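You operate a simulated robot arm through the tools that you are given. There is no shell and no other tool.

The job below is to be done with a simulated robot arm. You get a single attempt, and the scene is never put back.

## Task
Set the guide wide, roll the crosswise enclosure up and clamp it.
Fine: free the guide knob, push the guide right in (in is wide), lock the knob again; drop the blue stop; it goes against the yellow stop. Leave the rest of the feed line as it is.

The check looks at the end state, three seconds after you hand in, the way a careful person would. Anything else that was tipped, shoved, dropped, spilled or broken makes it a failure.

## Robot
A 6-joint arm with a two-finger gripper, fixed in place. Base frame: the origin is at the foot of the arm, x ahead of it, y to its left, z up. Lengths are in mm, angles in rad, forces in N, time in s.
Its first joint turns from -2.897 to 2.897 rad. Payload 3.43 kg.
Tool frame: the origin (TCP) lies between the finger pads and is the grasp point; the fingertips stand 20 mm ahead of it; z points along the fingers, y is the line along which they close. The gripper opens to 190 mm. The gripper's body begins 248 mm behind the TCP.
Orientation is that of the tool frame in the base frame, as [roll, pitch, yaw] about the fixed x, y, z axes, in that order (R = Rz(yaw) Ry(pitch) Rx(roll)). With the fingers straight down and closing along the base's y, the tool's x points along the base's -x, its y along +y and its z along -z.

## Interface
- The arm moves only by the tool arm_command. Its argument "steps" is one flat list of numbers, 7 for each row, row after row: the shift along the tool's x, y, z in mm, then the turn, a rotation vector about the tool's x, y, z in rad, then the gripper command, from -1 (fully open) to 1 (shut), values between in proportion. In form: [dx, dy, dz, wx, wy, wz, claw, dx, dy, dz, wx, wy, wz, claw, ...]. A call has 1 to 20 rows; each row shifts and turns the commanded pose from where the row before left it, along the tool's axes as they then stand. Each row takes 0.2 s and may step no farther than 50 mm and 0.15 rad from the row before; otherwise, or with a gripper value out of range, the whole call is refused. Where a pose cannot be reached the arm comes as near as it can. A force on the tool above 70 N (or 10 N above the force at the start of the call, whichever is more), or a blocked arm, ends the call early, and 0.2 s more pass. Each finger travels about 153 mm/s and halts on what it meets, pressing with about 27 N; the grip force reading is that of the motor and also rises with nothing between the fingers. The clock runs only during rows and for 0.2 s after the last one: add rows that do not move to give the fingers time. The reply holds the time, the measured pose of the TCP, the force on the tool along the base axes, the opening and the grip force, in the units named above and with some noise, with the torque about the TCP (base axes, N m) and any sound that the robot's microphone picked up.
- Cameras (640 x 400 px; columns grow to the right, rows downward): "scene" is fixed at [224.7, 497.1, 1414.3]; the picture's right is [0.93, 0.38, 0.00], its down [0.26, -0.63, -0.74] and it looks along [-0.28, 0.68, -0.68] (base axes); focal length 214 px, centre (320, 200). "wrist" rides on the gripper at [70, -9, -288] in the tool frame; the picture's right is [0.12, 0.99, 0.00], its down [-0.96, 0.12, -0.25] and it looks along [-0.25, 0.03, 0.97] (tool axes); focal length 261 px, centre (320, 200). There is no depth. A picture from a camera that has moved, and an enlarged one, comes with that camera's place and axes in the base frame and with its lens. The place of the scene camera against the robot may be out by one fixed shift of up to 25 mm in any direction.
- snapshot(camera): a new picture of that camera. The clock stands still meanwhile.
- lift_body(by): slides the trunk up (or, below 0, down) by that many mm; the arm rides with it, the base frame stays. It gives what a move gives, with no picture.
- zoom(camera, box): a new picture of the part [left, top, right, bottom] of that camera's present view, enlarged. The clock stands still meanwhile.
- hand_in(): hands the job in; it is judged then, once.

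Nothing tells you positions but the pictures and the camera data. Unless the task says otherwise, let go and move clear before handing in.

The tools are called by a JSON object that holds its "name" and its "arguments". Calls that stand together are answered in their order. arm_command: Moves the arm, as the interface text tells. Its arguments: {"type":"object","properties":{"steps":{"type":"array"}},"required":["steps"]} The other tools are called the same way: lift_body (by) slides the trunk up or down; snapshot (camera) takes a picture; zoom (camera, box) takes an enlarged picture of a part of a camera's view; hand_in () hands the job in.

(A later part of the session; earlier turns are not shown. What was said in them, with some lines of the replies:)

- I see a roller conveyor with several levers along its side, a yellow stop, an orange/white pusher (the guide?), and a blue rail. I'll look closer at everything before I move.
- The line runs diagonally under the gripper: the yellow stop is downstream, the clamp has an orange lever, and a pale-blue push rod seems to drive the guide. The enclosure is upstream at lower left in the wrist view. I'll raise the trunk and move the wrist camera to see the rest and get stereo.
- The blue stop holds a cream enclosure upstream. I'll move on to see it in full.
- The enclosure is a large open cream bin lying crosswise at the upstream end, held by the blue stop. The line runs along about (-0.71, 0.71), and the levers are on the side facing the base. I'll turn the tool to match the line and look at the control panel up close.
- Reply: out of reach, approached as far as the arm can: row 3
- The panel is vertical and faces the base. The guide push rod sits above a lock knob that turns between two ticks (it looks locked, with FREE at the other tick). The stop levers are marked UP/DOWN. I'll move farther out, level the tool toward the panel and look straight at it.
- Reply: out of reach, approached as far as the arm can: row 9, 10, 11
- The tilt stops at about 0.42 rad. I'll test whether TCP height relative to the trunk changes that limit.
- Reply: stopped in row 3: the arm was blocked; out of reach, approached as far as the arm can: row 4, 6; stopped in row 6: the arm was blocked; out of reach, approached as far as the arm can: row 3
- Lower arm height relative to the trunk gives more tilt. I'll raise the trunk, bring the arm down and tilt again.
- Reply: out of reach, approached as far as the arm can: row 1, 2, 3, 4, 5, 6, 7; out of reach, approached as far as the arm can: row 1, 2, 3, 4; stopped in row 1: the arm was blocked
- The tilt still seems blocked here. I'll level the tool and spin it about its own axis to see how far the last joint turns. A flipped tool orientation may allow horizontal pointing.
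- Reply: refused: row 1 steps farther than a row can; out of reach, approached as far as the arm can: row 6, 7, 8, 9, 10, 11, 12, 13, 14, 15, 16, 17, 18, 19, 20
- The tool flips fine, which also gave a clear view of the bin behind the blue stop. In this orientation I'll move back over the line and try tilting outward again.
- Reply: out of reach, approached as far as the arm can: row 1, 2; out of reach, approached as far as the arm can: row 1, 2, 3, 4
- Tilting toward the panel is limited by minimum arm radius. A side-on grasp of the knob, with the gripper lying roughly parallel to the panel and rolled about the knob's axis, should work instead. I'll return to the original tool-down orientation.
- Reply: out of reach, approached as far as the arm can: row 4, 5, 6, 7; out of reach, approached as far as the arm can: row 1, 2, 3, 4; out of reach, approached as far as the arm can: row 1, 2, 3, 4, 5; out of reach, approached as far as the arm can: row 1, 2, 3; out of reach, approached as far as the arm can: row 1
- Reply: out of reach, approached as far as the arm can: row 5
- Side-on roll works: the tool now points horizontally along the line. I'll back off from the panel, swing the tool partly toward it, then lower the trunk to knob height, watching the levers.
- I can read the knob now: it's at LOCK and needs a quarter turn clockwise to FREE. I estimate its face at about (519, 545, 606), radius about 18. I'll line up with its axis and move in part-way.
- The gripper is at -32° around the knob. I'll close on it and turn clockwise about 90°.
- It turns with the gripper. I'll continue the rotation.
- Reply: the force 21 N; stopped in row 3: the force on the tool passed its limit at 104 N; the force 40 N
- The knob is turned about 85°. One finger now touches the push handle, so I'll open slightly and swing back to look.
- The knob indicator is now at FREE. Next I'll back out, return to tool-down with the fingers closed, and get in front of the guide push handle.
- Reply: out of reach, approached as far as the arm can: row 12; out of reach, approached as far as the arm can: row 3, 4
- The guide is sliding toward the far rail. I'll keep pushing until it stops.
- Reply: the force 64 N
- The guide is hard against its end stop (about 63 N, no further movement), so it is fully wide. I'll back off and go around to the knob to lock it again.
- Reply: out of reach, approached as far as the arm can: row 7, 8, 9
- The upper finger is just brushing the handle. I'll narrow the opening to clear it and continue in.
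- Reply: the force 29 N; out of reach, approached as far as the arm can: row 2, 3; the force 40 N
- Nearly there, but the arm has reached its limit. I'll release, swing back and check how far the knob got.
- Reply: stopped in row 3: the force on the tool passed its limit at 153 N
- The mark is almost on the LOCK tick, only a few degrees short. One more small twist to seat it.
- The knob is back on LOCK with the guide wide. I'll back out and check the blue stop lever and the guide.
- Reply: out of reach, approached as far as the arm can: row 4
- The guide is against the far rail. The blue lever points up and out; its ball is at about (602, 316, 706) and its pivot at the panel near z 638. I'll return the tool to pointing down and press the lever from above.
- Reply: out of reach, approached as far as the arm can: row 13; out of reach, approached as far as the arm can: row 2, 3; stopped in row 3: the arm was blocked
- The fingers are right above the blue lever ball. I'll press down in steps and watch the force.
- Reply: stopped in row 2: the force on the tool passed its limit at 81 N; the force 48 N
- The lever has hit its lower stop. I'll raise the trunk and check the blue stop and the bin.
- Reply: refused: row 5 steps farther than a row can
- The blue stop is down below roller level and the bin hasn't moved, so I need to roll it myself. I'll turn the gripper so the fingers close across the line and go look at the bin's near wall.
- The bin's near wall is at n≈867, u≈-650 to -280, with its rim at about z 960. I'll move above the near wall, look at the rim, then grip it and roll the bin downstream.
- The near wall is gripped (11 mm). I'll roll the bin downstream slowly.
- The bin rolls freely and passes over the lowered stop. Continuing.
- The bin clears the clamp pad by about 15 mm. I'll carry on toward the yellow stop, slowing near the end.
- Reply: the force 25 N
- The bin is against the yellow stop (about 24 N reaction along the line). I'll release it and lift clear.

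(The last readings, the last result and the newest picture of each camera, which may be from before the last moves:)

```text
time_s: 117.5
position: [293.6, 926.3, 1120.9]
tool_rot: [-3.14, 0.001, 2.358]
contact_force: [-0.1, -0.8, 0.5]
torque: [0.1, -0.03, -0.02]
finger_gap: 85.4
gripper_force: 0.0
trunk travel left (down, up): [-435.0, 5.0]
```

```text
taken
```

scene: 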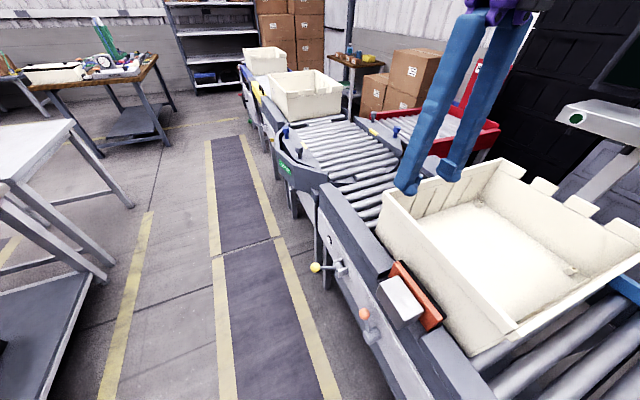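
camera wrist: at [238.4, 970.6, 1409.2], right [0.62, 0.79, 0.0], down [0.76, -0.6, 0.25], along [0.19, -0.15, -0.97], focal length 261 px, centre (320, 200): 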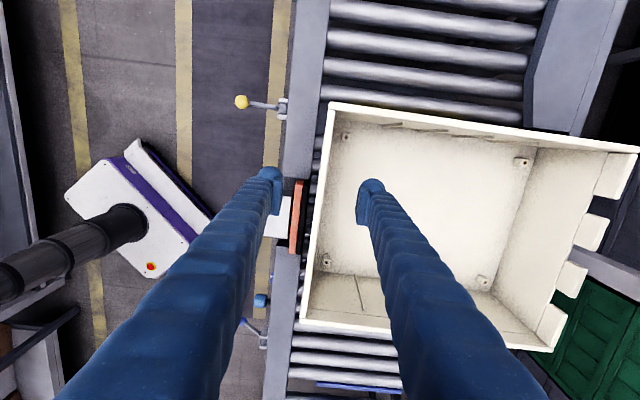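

{"name": "arm_command", "arguments": {"steps": [-18, -43, 0, 0, 0, 0, 0.1, -18, -43, 0, 0, 0, 0, 0.1, -18, -43, 0, 0, 0, 0, 0.5, -18, -43, 0, 0, 0, 0, 0.9, -18, -43, 0, 0, 0, 0, 0.9, -18, -43, 0, 0, 0, 0, 0.9]}}

{"name": "arm_command", "arguments": {"steps": [0, 0, 0, 0, 0, -0.15, 0.9, 0, 0, 0, 0, 0, -0.15, 0.9, 0, 0, 0, 0, 0, -0.15, 0.9, 0, 0, 0, 0, 0, -0.15, 0.9, 0, 0, 0, 0, 0, -0.15, 0.9, 0, 0, 0, 0, 0, -0.15, 0.9, 0, 0, 0, 0, 0, -0.15, 0.9, 0, 0, 0, 0, 0, -0.15, 0.9, 0, 0, 0, 0, 0, -0.15, 0.9, 0, 0, 0, 0, 0, -0.15, 0.9, 0, 0, 0, 0, 0, -0.07, 0.9]}}

{"name": "snapshot", "arguments": {"camera": "wrist"}}

```text
time_s: 119.0
position: [188.0, 665.2, 1120.0]
tool_rot: [-3.139, 0.0, 2.356]
contact_force: [0.7, -0.3, 0.4]
torque: [0.09, -0.01, -0.01]
finger_gap: 9.7
gripper_force: 0.0
trunk travel left (down, up): [-435.0, 5.0]
```

```text
time_s: 121.3
position: [190.2, 668.8, 1120.6]
tool_rot: [3.141, -0.003, -2.354]
contact_force: [0.3, 0.1, 0.3]
torque: [0.02, -0.01, 0.01]
finger_gap: 9.5
gripper_force: 0.0
trunk travel left (down, up): [-435.0, 5.0]
```

```text
taken
camera wrist: at [146.3, 613.6, 1408.6], right [-0.79, 0.62, 0.0], down [0.6, 0.76, 0.25], along [0.15, 0.2, -0.97], focal length 261 px, centre (320, 200)
```

wrist: 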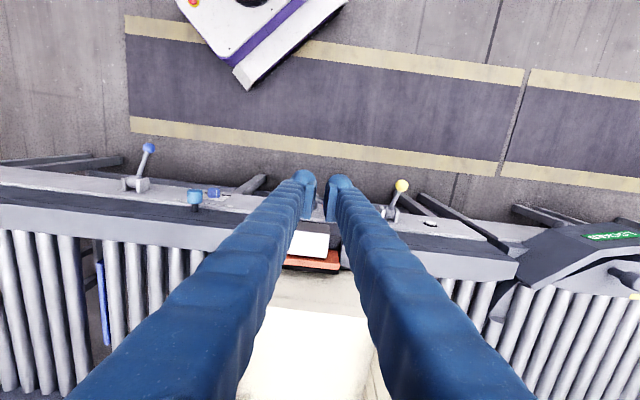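

{"name": "arm_command", "arguments": {"steps": [0, -43, 0, 0, 0, 0, 0.95, 0, -43, 0, 0, 0, 0, 0.95, 0, -43, 0, 0, 0, 0, 0.95]}}

{"name": "lift_body", "arguments": {"by": -200}}

{"name": "snapshot", "arguments": {"camera": "wrist"}}

{"name": "zoom", "arguments": {"camera": "wrist", "box": [380, 140, 540, 260]}}

```text
time_s: 122.2
position: [287.4, 576.8, 1123.8]
tool_rot: [3.139, 0.0, -2.355]
contact_force: [-0.2, -0.3, -0.3]
torque: [0.06, 0.13, 0.01]
finger_gap: 4.4
gripper_force: 0.1
trunk travel left (down, up): [-435.0, 5.0]
```

```text
time_s: 124.3
position: [285.0, 576.9, 921.4]
tool_rot: [-3.141, 0.002, -2.356]
contact_force: [-1.1, -0.4, 0.0]
torque: [0.0, -0.05, -0.01]
finger_gap: 5.0
gripper_force: 0.0
trunk travel left (down, up): [-235.0, 205.0]
```

```text
taken
camera wrist: at [241.2, 521.6, 1209.6], right [-0.79, 0.62, 0.0], down [0.6, 0.76, 0.25], along [0.15, 0.2, -0.97], focal length 261 px, centre (320, 200)
```

wrist: 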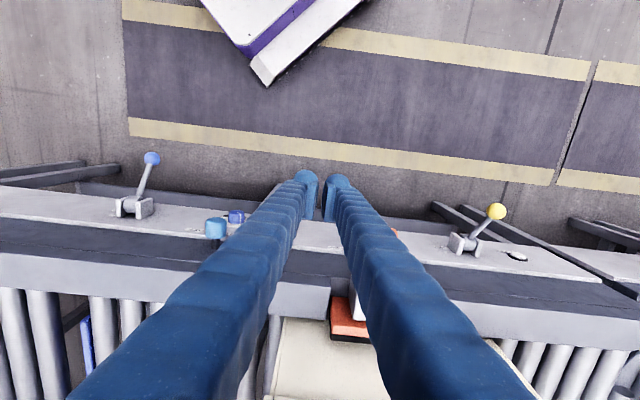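

```text
3.33 times, centred on (460, 200) of wrist
camera zoom: at [241.2, 521.6, 1209.6], right [-0.79, 0.62, 0.0], down [0.6, 0.76, 0.25], along [0.15, 0.2, -0.97], focal length 869 px, centre (-147, 200)
```

zoom: 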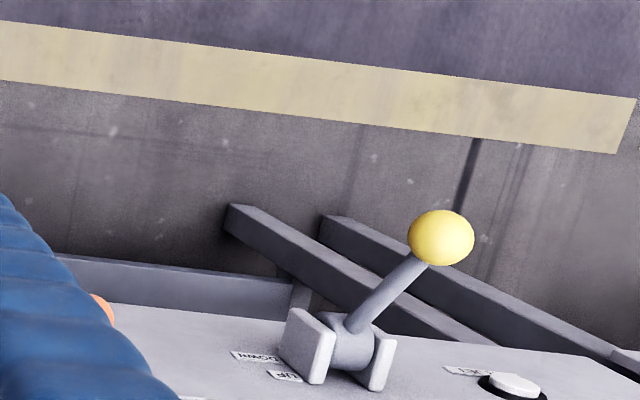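

{"name": "arm_command", "arguments": {"steps": [0, -45, 0, 0, 0, 0, 0.95, 0, -45, 0, 0, 0, 0, 0.95]}}

{"name": "snapshot", "arguments": {"camera": "wrist"}}

{"name": "zoom", "arguments": {"camera": "wrist", "box": [380, 180, 500, 280]}}

```text
time_s: 124.9
position: [347.6, 512.9, 923.5]
tool_rot: [3.14, 0.0, -2.356]
contact_force: [0.3, -0.6, 0.2]
torque: [0.04, 0.07, 0.02]
finger_gap: 4.6
gripper_force: 0.0
trunk travel left (down, up): [-235.0, 205.0]
```

```text
taken
camera wrist: at [304.6, 457.6, 1211.5], right [-0.79, 0.62, 0.0], down [0.6, 0.76, 0.25], along [0.15, 0.2, -0.97], focal length 261 px, centre (320, 200)
```

wrist: 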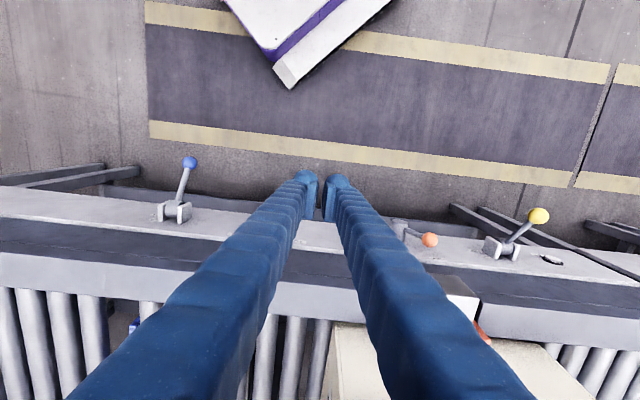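

```text
4.00 times, centred on (440, 230) of wrist
camera zoom: at [304.6, 457.6, 1211.5], right [-0.79, 0.62, 0.0], down [0.6, 0.76, 0.25], along [0.15, 0.2, -0.97], focal length 1043 px, centre (-160, 80)
```

zoom: 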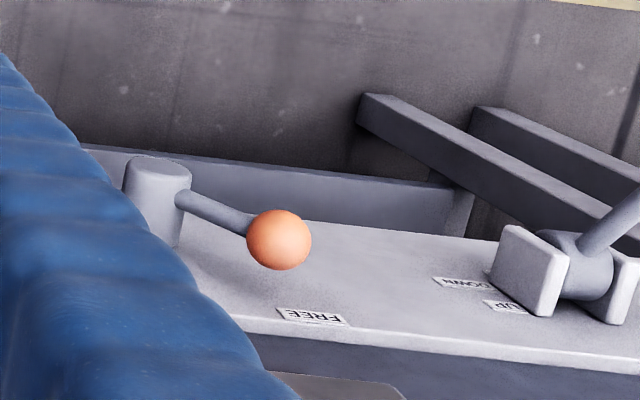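

The clamp lever turns in the panel's plane. Its hub is at about (u 331, z 607) and the ball at (u 380, z 671) next to FREE, with CLAMP on the mirrored upstream side. I'll bring closed fingers down on the downstream side of the ball and sweep it over.

{"name": "arm_command", "arguments": {"steps": [0, 42, 0, 0, 0, 0, 1, 0, 42, 0, 0, 0, 0, 1, 0, 42, 0, 0, 0, 0, 1, 0, 42, 0, 0, 0, 0, 1, 0, 42, 0, 0, 0, 0, 1, 0, 42, 0, 0, 0, 0, 1, 0, 42, 0, 0, 0, 0, 1, 0, 42, 0, 0, 0, 0, 1, -30, 0, 30, 0, 0, 0, 1, -30, 0, 30, 0, 0, 0, 1, -20, 0, 30, 0, 0, 0, 1]}}

{"name": "snapshot", "arguments": {"camera": "wrist"}}

{"name": "snapshot", "arguments": {"camera": "scene"}}

```text
time_s: 127.3
position: [165.4, 804.7, 831.1]
tool_rot: [-3.141, -0.001, -2.358]
contact_force: [-1.2, -0.3, 0.1]
torque: [0.03, 0.0, -0.02]
finger_gap: 0.0
gripper_force: 27.0
trunk travel left (down, up): [-235.0, 205.0]
```

```text
taken
camera wrist: at [122.2, 750.3, 1119.2], right [-0.79, 0.62, 0.0], down [0.6, 0.76, 0.25], along [0.15, 0.2, -0.97], focal length 261 px, centre (320, 200)
```

wrist: 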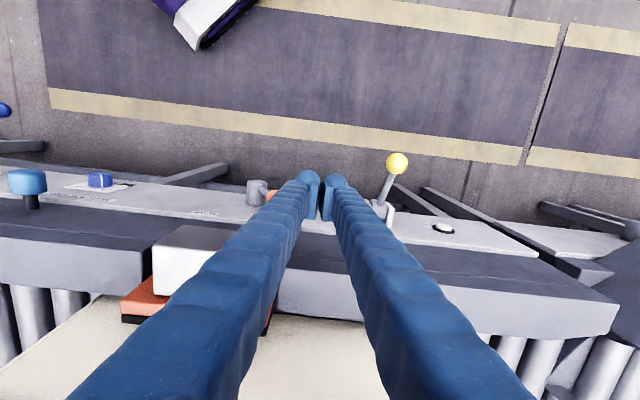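

```text
taken
```

scene: 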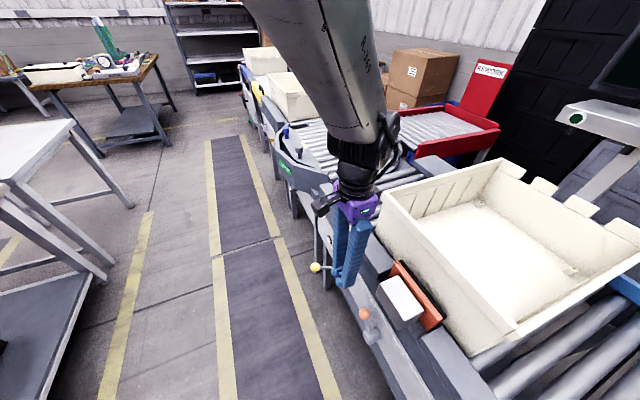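

{"name": "arm_command", "arguments": {"steps": [-14, 0, 25, 0, 0, 0, 1, -14, 0, 25, 0, 0, 0, 1, -14, 0, 25, 0, 0, 0, 1, 0, 0, 25, 0, 0, 0, 1, 0, 0, 25, 0, 0, 0, 1, 0, 0, 25, 0, 0, 0, 1]}}

{"name": "snapshot", "arguments": {"camera": "wrist"}}

{"name": "zoom", "arguments": {"camera": "scene", "box": [300, 190, 460, 350]}}

```text
time_s: 128.7
position: [198.1, 837.3, 680.1]
tool_rot: [3.141, -0.002, -2.354]
contact_force: [-0.5, -0.2, -0.3]
torque: [-0.02, 0.01, 0.0]
finger_gap: 0.2
gripper_force: 27.0
trunk travel left (down, up): [-235.0, 205.0]
```

```text
taken
camera wrist: at [154.2, 780.8, 968.6], right [-0.79, 0.62, 0.0], down [0.6, 0.76, 0.25], along [0.15, 0.2, -0.97], focal length 261 px, centre (320, 200)
```

wrist: 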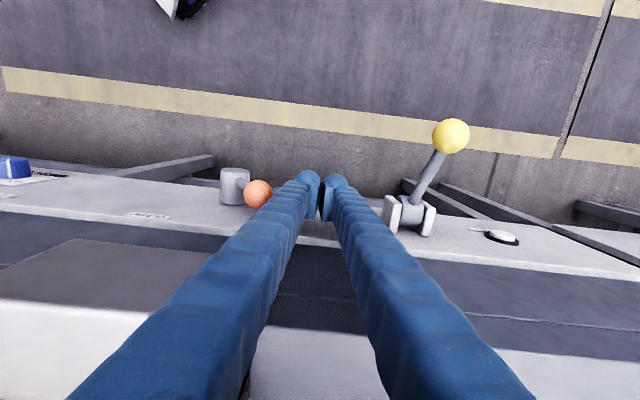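

```text
2.50 times, centred on (380, 270) of scene
camera zoom: at [224.7, 497.1, 1414.3], right [0.93, 0.38, 0.0], down [0.26, -0.63, -0.74], along [-0.28, 0.68, -0.68], focal length 536 px, centre (170, 25)
```

zoom: 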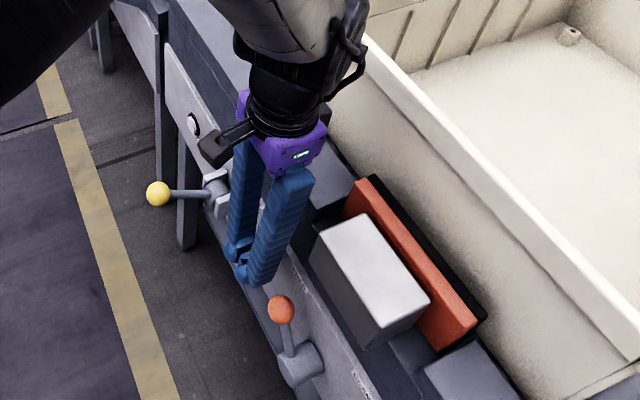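

{"name": "arm_command", "arguments": {"steps": [0, -12, 5, 0, 0, 0, 1, 0, -12, 0, 0, 0, 0, 1, 0, -12, 0, 0, 0, 0, 1, 0, -12, 0, 0, 0, 0, 1, 0, -12, 0, 0, 0, 0, 1, 0, -12, 0, 0, 0, 0, 1]}}

{"name": "snapshot", "arguments": {"camera": "wrist"}}

{"name": "zoom", "arguments": {"camera": "scene", "box": [300, 190, 460, 350]}}

```text
time_s: 130.1
position: [247.5, 785.3, 675.7]
tool_rot: [-3.141, 0.0, -2.355]
contact_force: [0.1, -0.6, -0.8]
torque: [-0.02, 0.02, -0.02]
finger_gap: 0.0
gripper_force: 26.7
trunk travel left (down, up): [-235.0, 205.0]
```

```text
taken
camera wrist: at [203.5, 731.4, 963.7], right [-0.79, 0.62, 0.0], down [0.6, 0.76, 0.25], along [0.15, 0.2, -0.97], focal length 261 px, centre (320, 200)
```

wrist: 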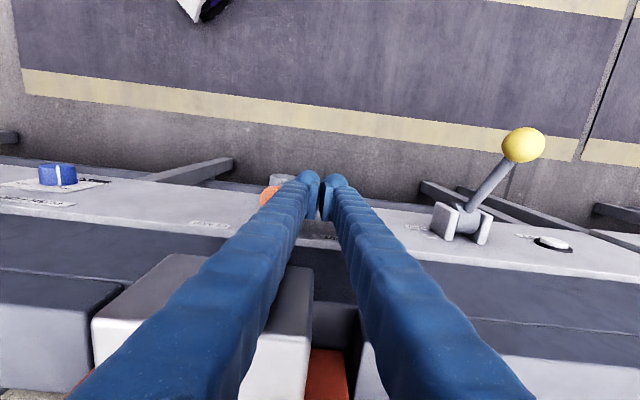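

```text
2.50 times, centred on (380, 270) of scene
camera zoom: at [224.7, 497.1, 1414.3], right [0.93, 0.38, 0.0], down [0.26, -0.63, -0.74], along [-0.28, 0.68, -0.68], focal length 536 px, centre (170, 25)
```

zoom: 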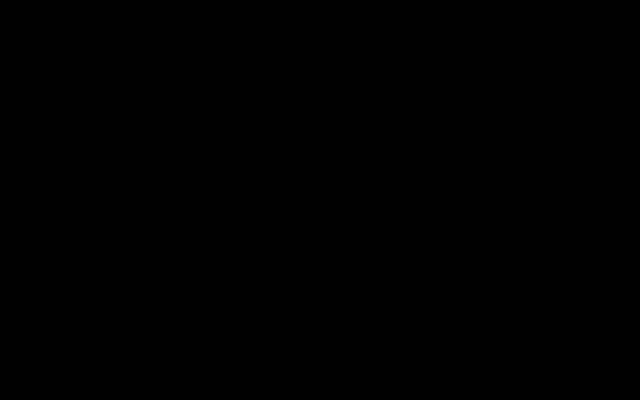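

{"name": "arm_command", "arguments": {"steps": [0, -10, 0, 0, 0, 0, 1, 0, -10, 0, 0, 0, 0, 1, 0, -10, 0, 0, 0, 0, 1]}}

{"name": "snapshot", "arguments": {"camera": "wrist"}}

```text
time_s: 130.9
position: [267.9, 763.8, 675.5]
tool_rot: [3.142, -0.002, -2.356]
contact_force: [-0.3, 0.5, 0.2]
torque: [0.02, 0.0, 0.03]
finger_gap: 0.0
gripper_force: 26.8
trunk travel left (down, up): [-235.0, 205.0]
```

```text
taken
camera wrist: at [224.8, 709.4, 963.9], right [-0.79, 0.62, 0.0], down [0.6, 0.76, 0.25], along [0.15, 0.2, -0.97], focal length 261 px, centre (320, 200)
```

wrist: 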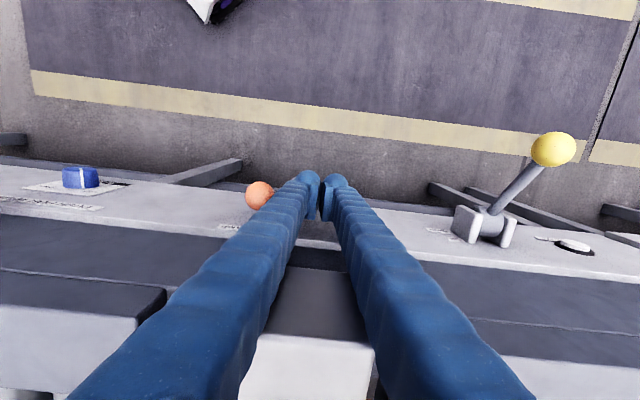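

{"name": "arm_command", "arguments": {"steps": [0, -10, 0, 0, 0, 0, 1, 0, -8, 0, 0, 0, 0, 1, 0, -8, 0, 0, 0, 0, 1]}}

{"name": "snapshot", "arguments": {"camera": "wrist"}}

```text
time_s: 131.7
position: [284.6, 747.7, 674.9]
tool_rot: [3.14, 0.002, -2.354]
contact_force: [-25.7, 16.5, -8.9]
torque: [0.23, 0.36, 0.06]
finger_gap: 0.0
gripper_force: 26.8
trunk travel left (down, up): [-235.0, 205.0]
```

```text
taken
camera wrist: at [240.1, 692.9, 963.5], right [-0.79, 0.62, 0.0], down [0.6, 0.76, 0.25], along [0.15, 0.2, -0.97], focal length 261 px, centre (320, 200)
```

wrist: 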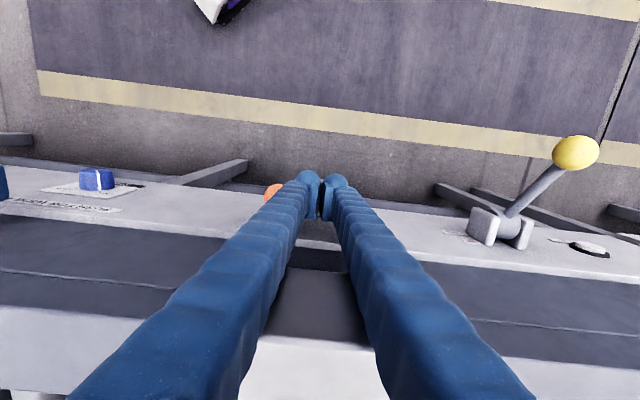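

{"name": "arm_command", "arguments": {"steps": [0, -4, 0, 0, 0, 0, 1, 0, 0, 0, 0, 0, 0, 1]}}

{"name": "arm_command", "arguments": {"steps": [0, 25, 0, 0, 0, 0, 1, 0, 30, 0, 0, 0, 0, 1, 10, 20, -40, 0, 0, 0, 1, 15, 0, -45, 0, 0, 0, 1, 15, 0, -45, 0, 0, 0, 1, 15, 0, -45, 0, 0, 0, 1, 20, 30, -30, 0, 0, 0, 1, 20, 40, 0, 0, 0, 0, 1]}}

{"name": "snapshot", "arguments": {"camera": "wrist"}}

{"name": "snapshot", "arguments": {"camera": "scene"}}

```text
time_s: 132.3
position: [284.3, 748.4, 677.0]
tool_rot: [3.137, 0.003, -2.355]
contact_force: [-19.4, 11.0, 0.6]
torque: [0.02, 0.13, -0.03]
finger_gap: 0.4
gripper_force: 26.6
trunk travel left (down, up): [-235.0, 205.0]
stopped in row 2: the force on the tool passed its limit at 72 N (the readings are from after the stop); the commanded pose is now the measured one
```

```text
time_s: 134.1
position: [116.2, 782.1, 879.9]
tool_rot: [3.139, 0.003, -2.355]
contact_force: [0.1, -0.1, -0.5]
torque: [-0.01, -0.08, 0.02]
finger_gap: 0.0
gripper_force: 27.1
trunk travel left (down, up): [-235.0, 205.0]
```

```text
taken
camera wrist: at [72.2, 726.3, 1168.9], right [-0.79, 0.62, 0.0], down [0.6, 0.76, 0.25], along [0.15, 0.2, -0.97], focal length 261 px, centre (320, 200)
```

wrist: 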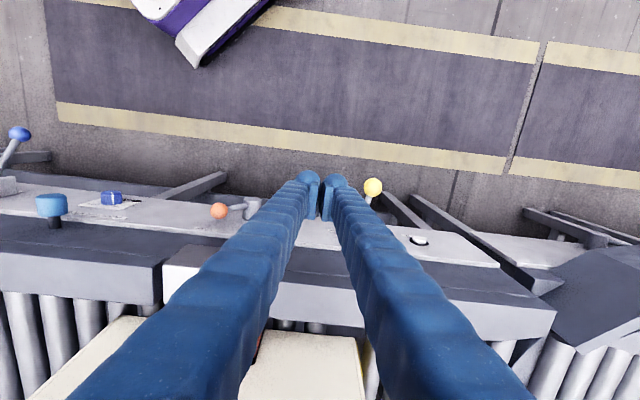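

```text
taken
```

scene: 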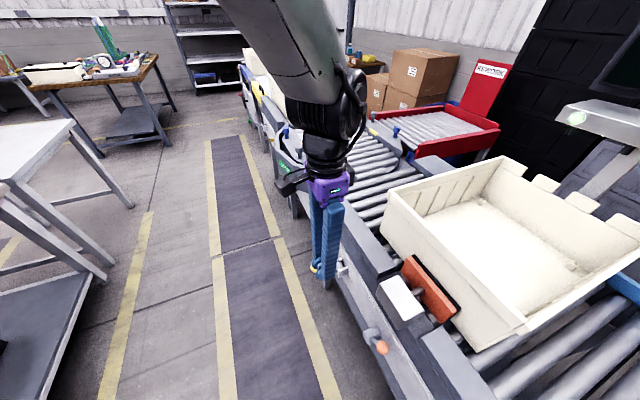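

The clamp pad has moved out against the bin. I'll pull the arm up clear of everything and inspect the whole result.

{"name": "lift_body", "arguments": {"by": 200}}

{"name": "arm_command", "arguments": {"steps": [0, -45, -10, 0, 0, 0, 1, 0, -45, -10, 0, 0, 0, 1, 0, -45, -10, 0, 0, 0, 1, 0, -45, 0, 0, 0, 0, 1, 0, -45, 0, 0, 0, 0, 1, 0, -45, 0, 0, 0, 0, 1, 0, -45, 0, 0, 0, 0, 1, 0, -45, 0, 0, 0, 0, 1, 0, -45, 0, 0, 0, 0, 1]}}

{"name": "snapshot", "arguments": {"camera": "wrist"}}

{"name": "snapshot", "arguments": {"camera": "scene"}}

{"name": "zoom", "arguments": {"camera": "scene", "box": [300, 160, 640, 400]}}

{"name": "zoom", "arguments": {"camera": "scene", "box": [540, 80, 640, 160]}}

```text
time_s: 136.3
position: [116.9, 782.5, 1080.5]
tool_rot: [3.138, 0.004, -2.353]
contact_force: [0.7, -0.8, -0.4]
torque: [-0.04, 0.0, 0.02]
finger_gap: 0.0
gripper_force: 27.2
trunk travel left (down, up): [-435.0, 5.0]
```

```text
time_s: 138.3
position: [403.0, 495.5, 1109.2]
tool_rot: [3.138, 0.002, -2.356]
contact_force: [1.3, 0.1, -0.1]
torque: [0.03, 0.11, -0.01]
finger_gap: 0.0
gripper_force: 27.3
trunk travel left (down, up): [-435.0, 5.0]
```

```text
taken
camera wrist: at [359.9, 438.8, 1397.2], right [-0.79, 0.62, 0.0], down [0.6, 0.76, 0.25], along [0.15, 0.2, -0.97], focal length 261 px, centre (320, 200)
```

wrist: 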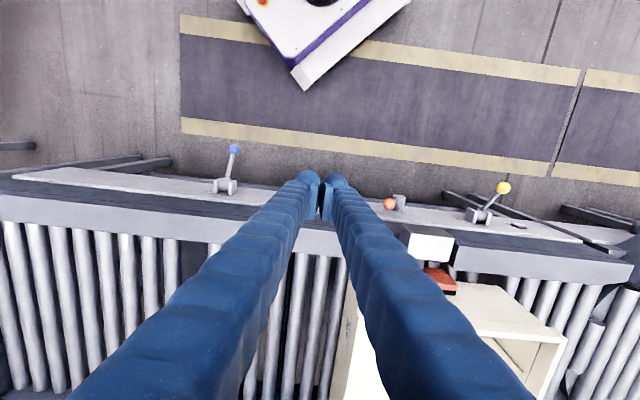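

```text
taken
```

scene: 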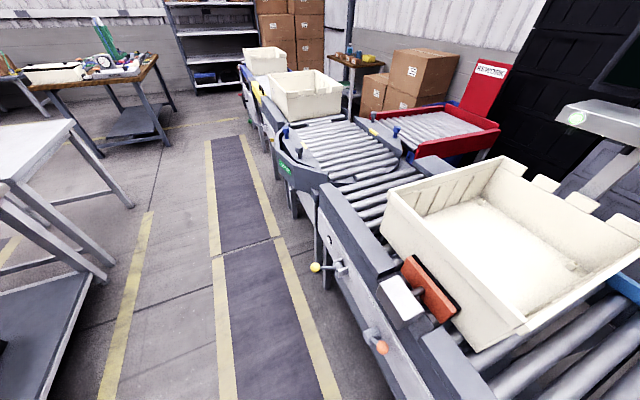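

```text
1.67 times, centred on (470, 280) of scene
camera zoom: at [224.7, 497.1, 1414.3], right [0.93, 0.38, 0.0], down [0.26, -0.63, -0.74], along [-0.28, 0.68, -0.68], focal length 358 px, centre (70, 67)
```

zoom: 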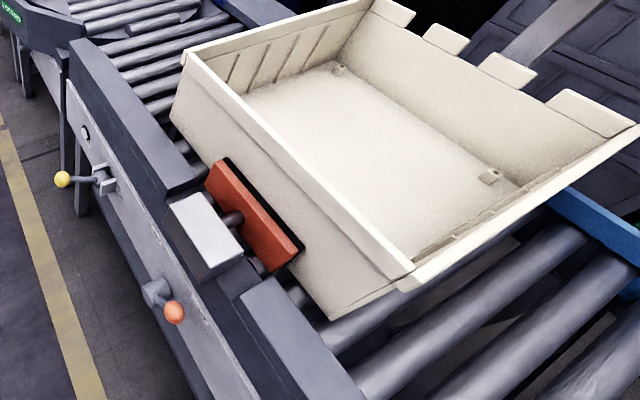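

```text
5.00 times, centred on (590, 120) of scene
camera zoom: at [224.7, 497.1, 1414.3], right [0.93, 0.38, 0.0], down [0.26, -0.63, -0.74], along [-0.28, 0.68, -0.68], focal length 1072 px, centre (-1030, 600)
```

zoom: 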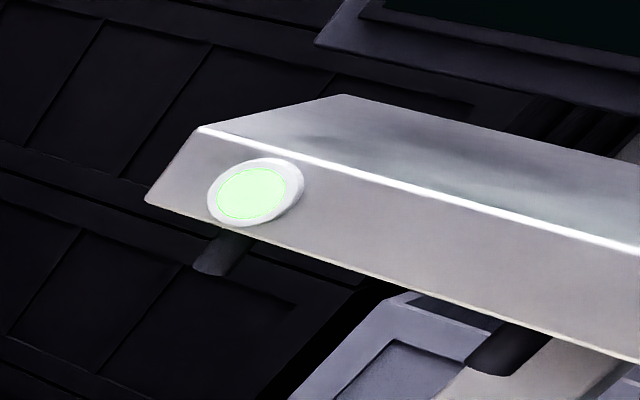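

The green lamp has lit and the bin is clamped. I'll take a look from above to check it's square, touching the yellow stop, and that nothing else has moved.

{"name": "arm_command", "arguments": {"steps": [-20, 40, -20, 0, 0, 0, 1, -20, 40, -20, 0, 0, 0, 1, -20, 40, -20, 0, 0, 0, 1, -20, 40, -10, 0, 0, 0, 1, -20, 40, 0, 0, 0, 0, 1, -20, 20, 0, 0, 0, 0, -1, 0, 0, 0, 0, 0, 0, -1, 0, 0, 0, 0, 0, 0, -1]}}

{"name": "snapshot", "arguments": {"camera": "wrist"}}

```text
time_s: 140.1
position: [334.1, 735.5, 1180.5]
tool_rot: [3.139, 0.0, -2.354]
contact_force: [-1.1, 0.2, -0.4]
torque: [0.02, -0.02, 0.0]
finger_gap: 189.9
gripper_force: 0.1
trunk travel left (down, up): [-435.0, 5.0]
```

```text
taken
camera wrist: at [290.7, 680.1, 1469.4], right [-0.79, 0.62, 0.0], down [0.6, 0.76, 0.25], along [0.15, 0.2, -0.97], focal length 261 px, centre (320, 200)
```

wrist: 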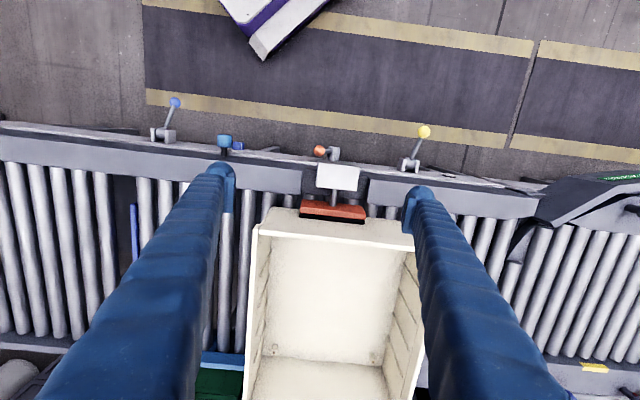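

{"name": "arm_command", "arguments": {"steps": [0, 0, 0, 0, 0, 0.15, 0.5, 0, 0, 0, 0, 0, 0.15, 1, 0, 0, 0, 0, 0, 0.15, 1, 0, 0, 0, 0, 0, 0.15, 1, 0, 0, 0, 0, 0, 0.15, 1, 0, 0, 0, 0, 0, 0.15, 1, 0, 0, 0, 0, 0, 0.15, 1, 0, 0, 0, 0, 0, 0.15, 1, 0, 0, 0, 0, 0, 0.15, 1, 0, 0, 0, 0, 0, 0.15, 1, 0, 0, 0, 0, 0, 0.07, 1, 45, 0, 0, 0, 0, 0, 1, 45, 0, 0, 0, 0, 0, 1, 45, 0, 0, 0, 0, 0, 1, 45, 0, 0, 0, 0, 0, 1, 45, 0, 0, 0, 0, 0, 1, 45, 0, 0, 0, 0, 0, 1]}}

{"name": "snapshot", "arguments": {"camera": "wrist"}}

{"name": "zoom", "arguments": {"camera": "wrist", "box": [320, 140, 640, 340]}}

```text
time_s: 143.7
position: [139.3, 928.8, 1181.5]
tool_rot: [3.141, 0.0, 2.359]
contact_force: [-0.2, 0.7, -0.5]
torque: [-0.13, -0.1, 0.02]
finger_gap: 0.0
gripper_force: 26.7
trunk travel left (down, up): [-435.0, 5.0]
```

```text
taken
camera wrist: at [83.5, 972.8, 1469.6], right [0.62, 0.79, 0.0], down [0.76, -0.6, 0.25], along [0.19, -0.15, -0.97], focal length 261 px, centre (320, 200)
```

wrist: 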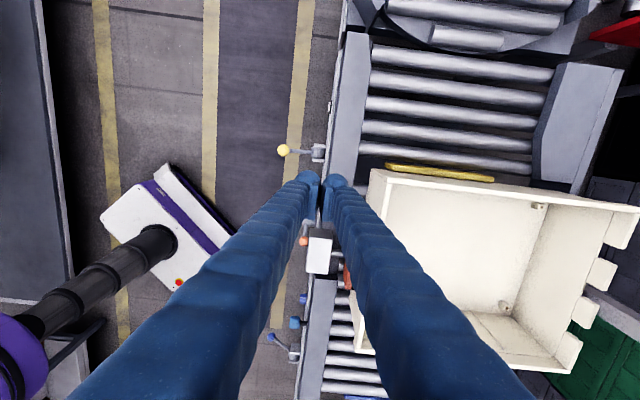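

```text
2.00 times, centred on (480, 240) of wrist
camera zoom: at [83.5, 972.8, 1469.6], right [0.62, 0.79, 0.0], down [0.76, -0.6, 0.25], along [0.19, -0.15, -0.97], focal length 521 px, centre (0, 120)
```

zoom: 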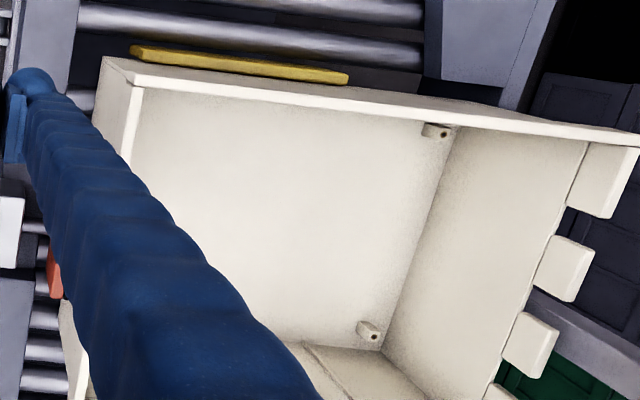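

{"name": "arm_command", "arguments": {"steps": [45, -10, 0, 0, 0, 0, 1, 45, -10, 0, 0, 0, 0, 1, 45, -10, 0, 0, 0, 0, 1]}}

{"name": "snapshot", "arguments": {"camera": "wrist"}}

{"name": "zoom", "arguments": {"camera": "wrist", "box": [350, 180, 550, 280]}}

```text
time_s: 144.5
position: [22.4, 994.4, 1182.7]
tool_rot: [3.138, -0.002, 2.36]
contact_force: [-0.6, -0.5, 0.3]
torque: [0.09, -0.15, -0.02]
finger_gap: 0.1
gripper_force: 27.3
out of reach, approached as far as the arm can: row 3
trunk travel left (down, up): [-435.0, 5.0]
```

```text
taken
camera wrist: at [-33.8, 1038.8, 1470.8], right [0.62, 0.79, 0.0], down [0.76, -0.6, 0.25], along [0.2, -0.15, -0.97], focal length 261 px, centre (320, 200)
```

wrist: 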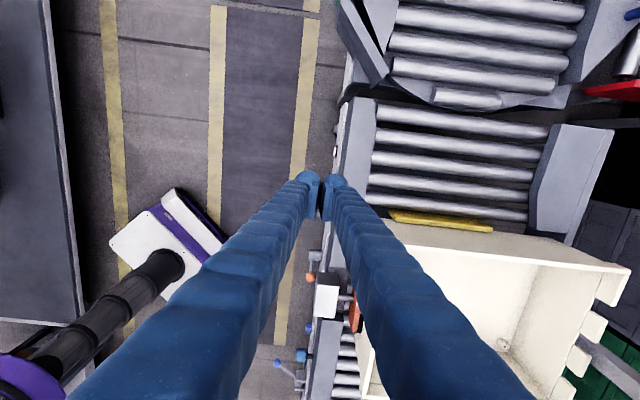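

```text
3.20 times, centred on (450, 230) of wrist
camera zoom: at [-33.8, 1038.8, 1470.8], right [0.62, 0.79, 0.0], down [0.76, -0.6, 0.25], along [0.2, -0.15, -0.97], focal length 834 px, centre (-96, 104)
```

zoom: 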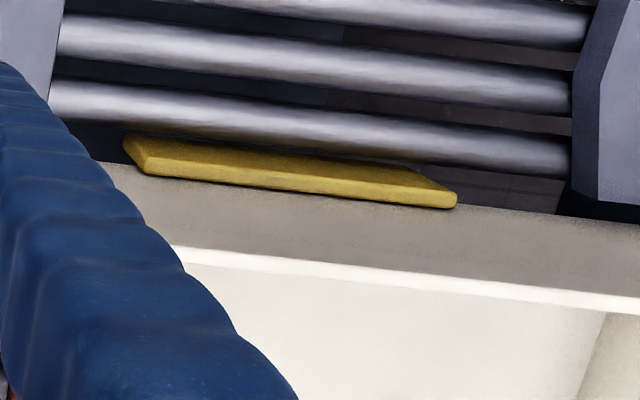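

The bin wall sits right against the yellow stop. I'll retreat to a neutral spot and check the knob and levers one last time.

{"name": "arm_command", "arguments": {"steps": [-45, -10, 0, 0, 0, 0, 0.5, -45, -10, 0, 0, 0, 0, 0, -45, -10, 0, 0, 0, 0, -1, -45, -10, 0, 0, 0, 0, -1, -45, -10, 0, 0, 0, 0, -1, -45, -10, 0, 0, 0, 0, -1, -45, -10, 0, 0, 0, 0, -1, -45, -10, 0, 0, 0, 0, -1, -45, -10, 0, 0, 0, 0, -1, -45, -10, 0, 0, 0, 0, -1, -45, -10, 0, 0, 0, 0, -1]}}

{"name": "snapshot", "arguments": {"camera": "wrist"}}

{"name": "snapshot", "arguments": {"camera": "scene"}}

```text
time_s: 146.9
position: [302.1, 558.5, 1164.5]
tool_rot: [-3.119, 0.005, 2.347]
contact_force: [0.3, 0.1, -0.1]
torque: [-0.12, 0.06, -0.02]
finger_gap: 189.8
gripper_force: 0.2
trunk travel left (down, up): [-435.0, 5.0]
```

```text
taken
camera wrist: at [250.0, 608.6, 1451.8], right [0.62, 0.78, -0.02], down [0.76, -0.6, 0.25], along [0.18, -0.17, -0.97], focal length 261 px, centre (320, 200)
```

wrist: 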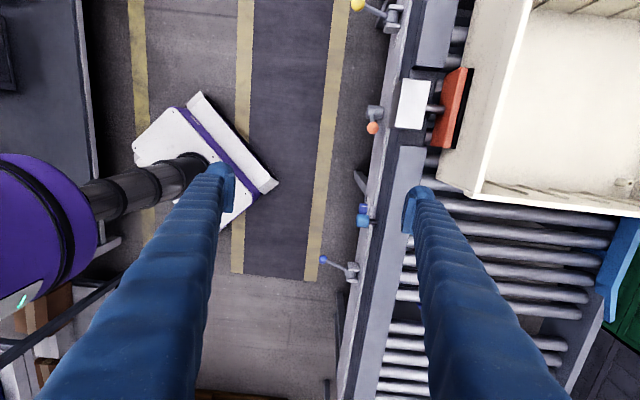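

```text
taken
```

scene: 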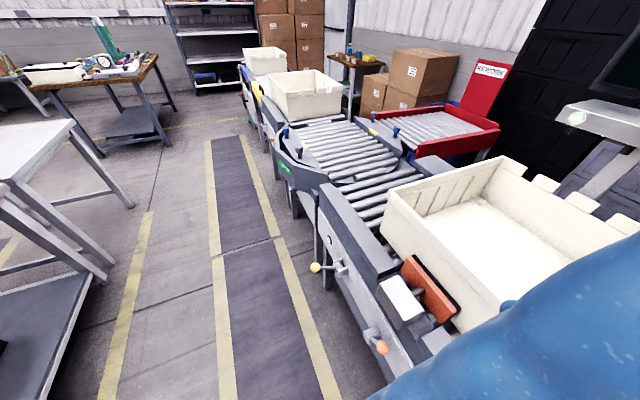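

{"name": "zoom", "arguments": {"camera": "wrist", "box": [310, 180, 430, 290]}}

{"name": "zoom", "arguments": {"camera": "wrist", "box": [340, 0, 640, 220]}}

```text
3.64 times, centred on (370, 235) of wrist
camera zoom: at [250.0, 608.6, 1451.8], right [0.62, 0.78, -0.02], down [0.76, -0.6, 0.25], along [0.18, -0.17, -0.97], focal length 948 px, centre (138, 73)
```

zoom: 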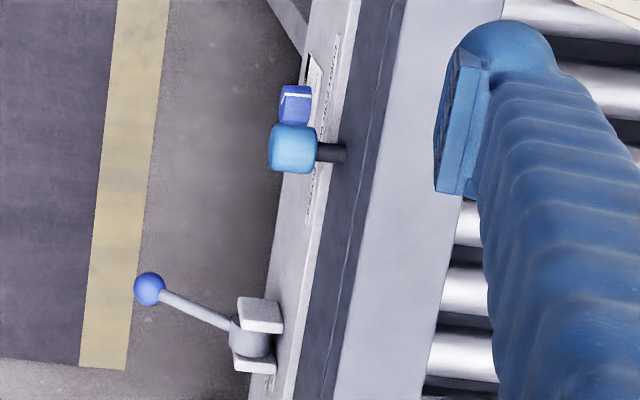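

```text
1.82 times, centred on (490, 110) of wrist
camera zoom: at [250.0, 608.6, 1451.8], right [0.62, 0.78, -0.02], down [0.76, -0.6, 0.25], along [0.18, -0.17, -0.97], focal length 474 px, centre (11, 364)
```

zoom: 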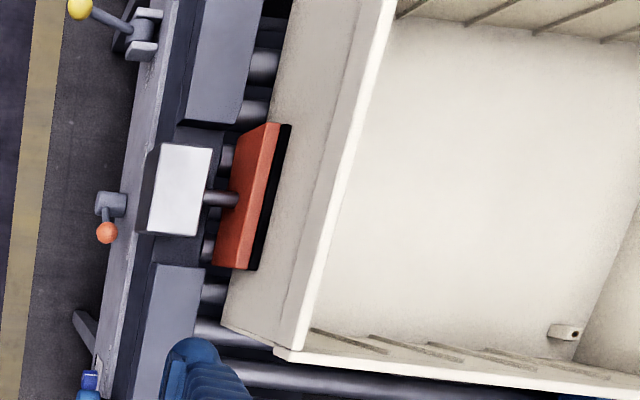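

Everything checks out:
- **Guide:** fully wide, with its knob on LOCK.
- **Blue stop:** down.
- **Bin:** square against the yellow stop and clamped, with the lamp lit green.
- **Gripper:** open and clear of everything.

I'm handing in now.

{"name": "hand_in", "arguments": {}}

```text
The job is handed in.
```

The enclosure is against the yellow stop and clamped, and the job is handed in. I haven't seen the check's result.

- **Guide:** I turned the knob to FREE, pushed the guide in until it hit its end stop, and turned the knob back to LOCK.
- **Blue stop:** its lever is all the way down and the stop sits below roller level.
- **Enclosure:** it didn't roll by itself when the stop dropped, so I gripped its near wall and rolled it up. From above it looked square, with no gap at the yellow stop.
- **Clamp:** the orange lever is at CLAMP, with the pad against the enclosure. The lamp over the line now glows green.

While working the knob, the gripper pressed hard on something twice. The first time, at about 104 N, a finger was up against the guide handle. The second time, at about 153 N, it was probably a fingertip on the panel. I saw no damage in the pictures afterwards. I didn't touch the yellow stop's lever or the air jet button.
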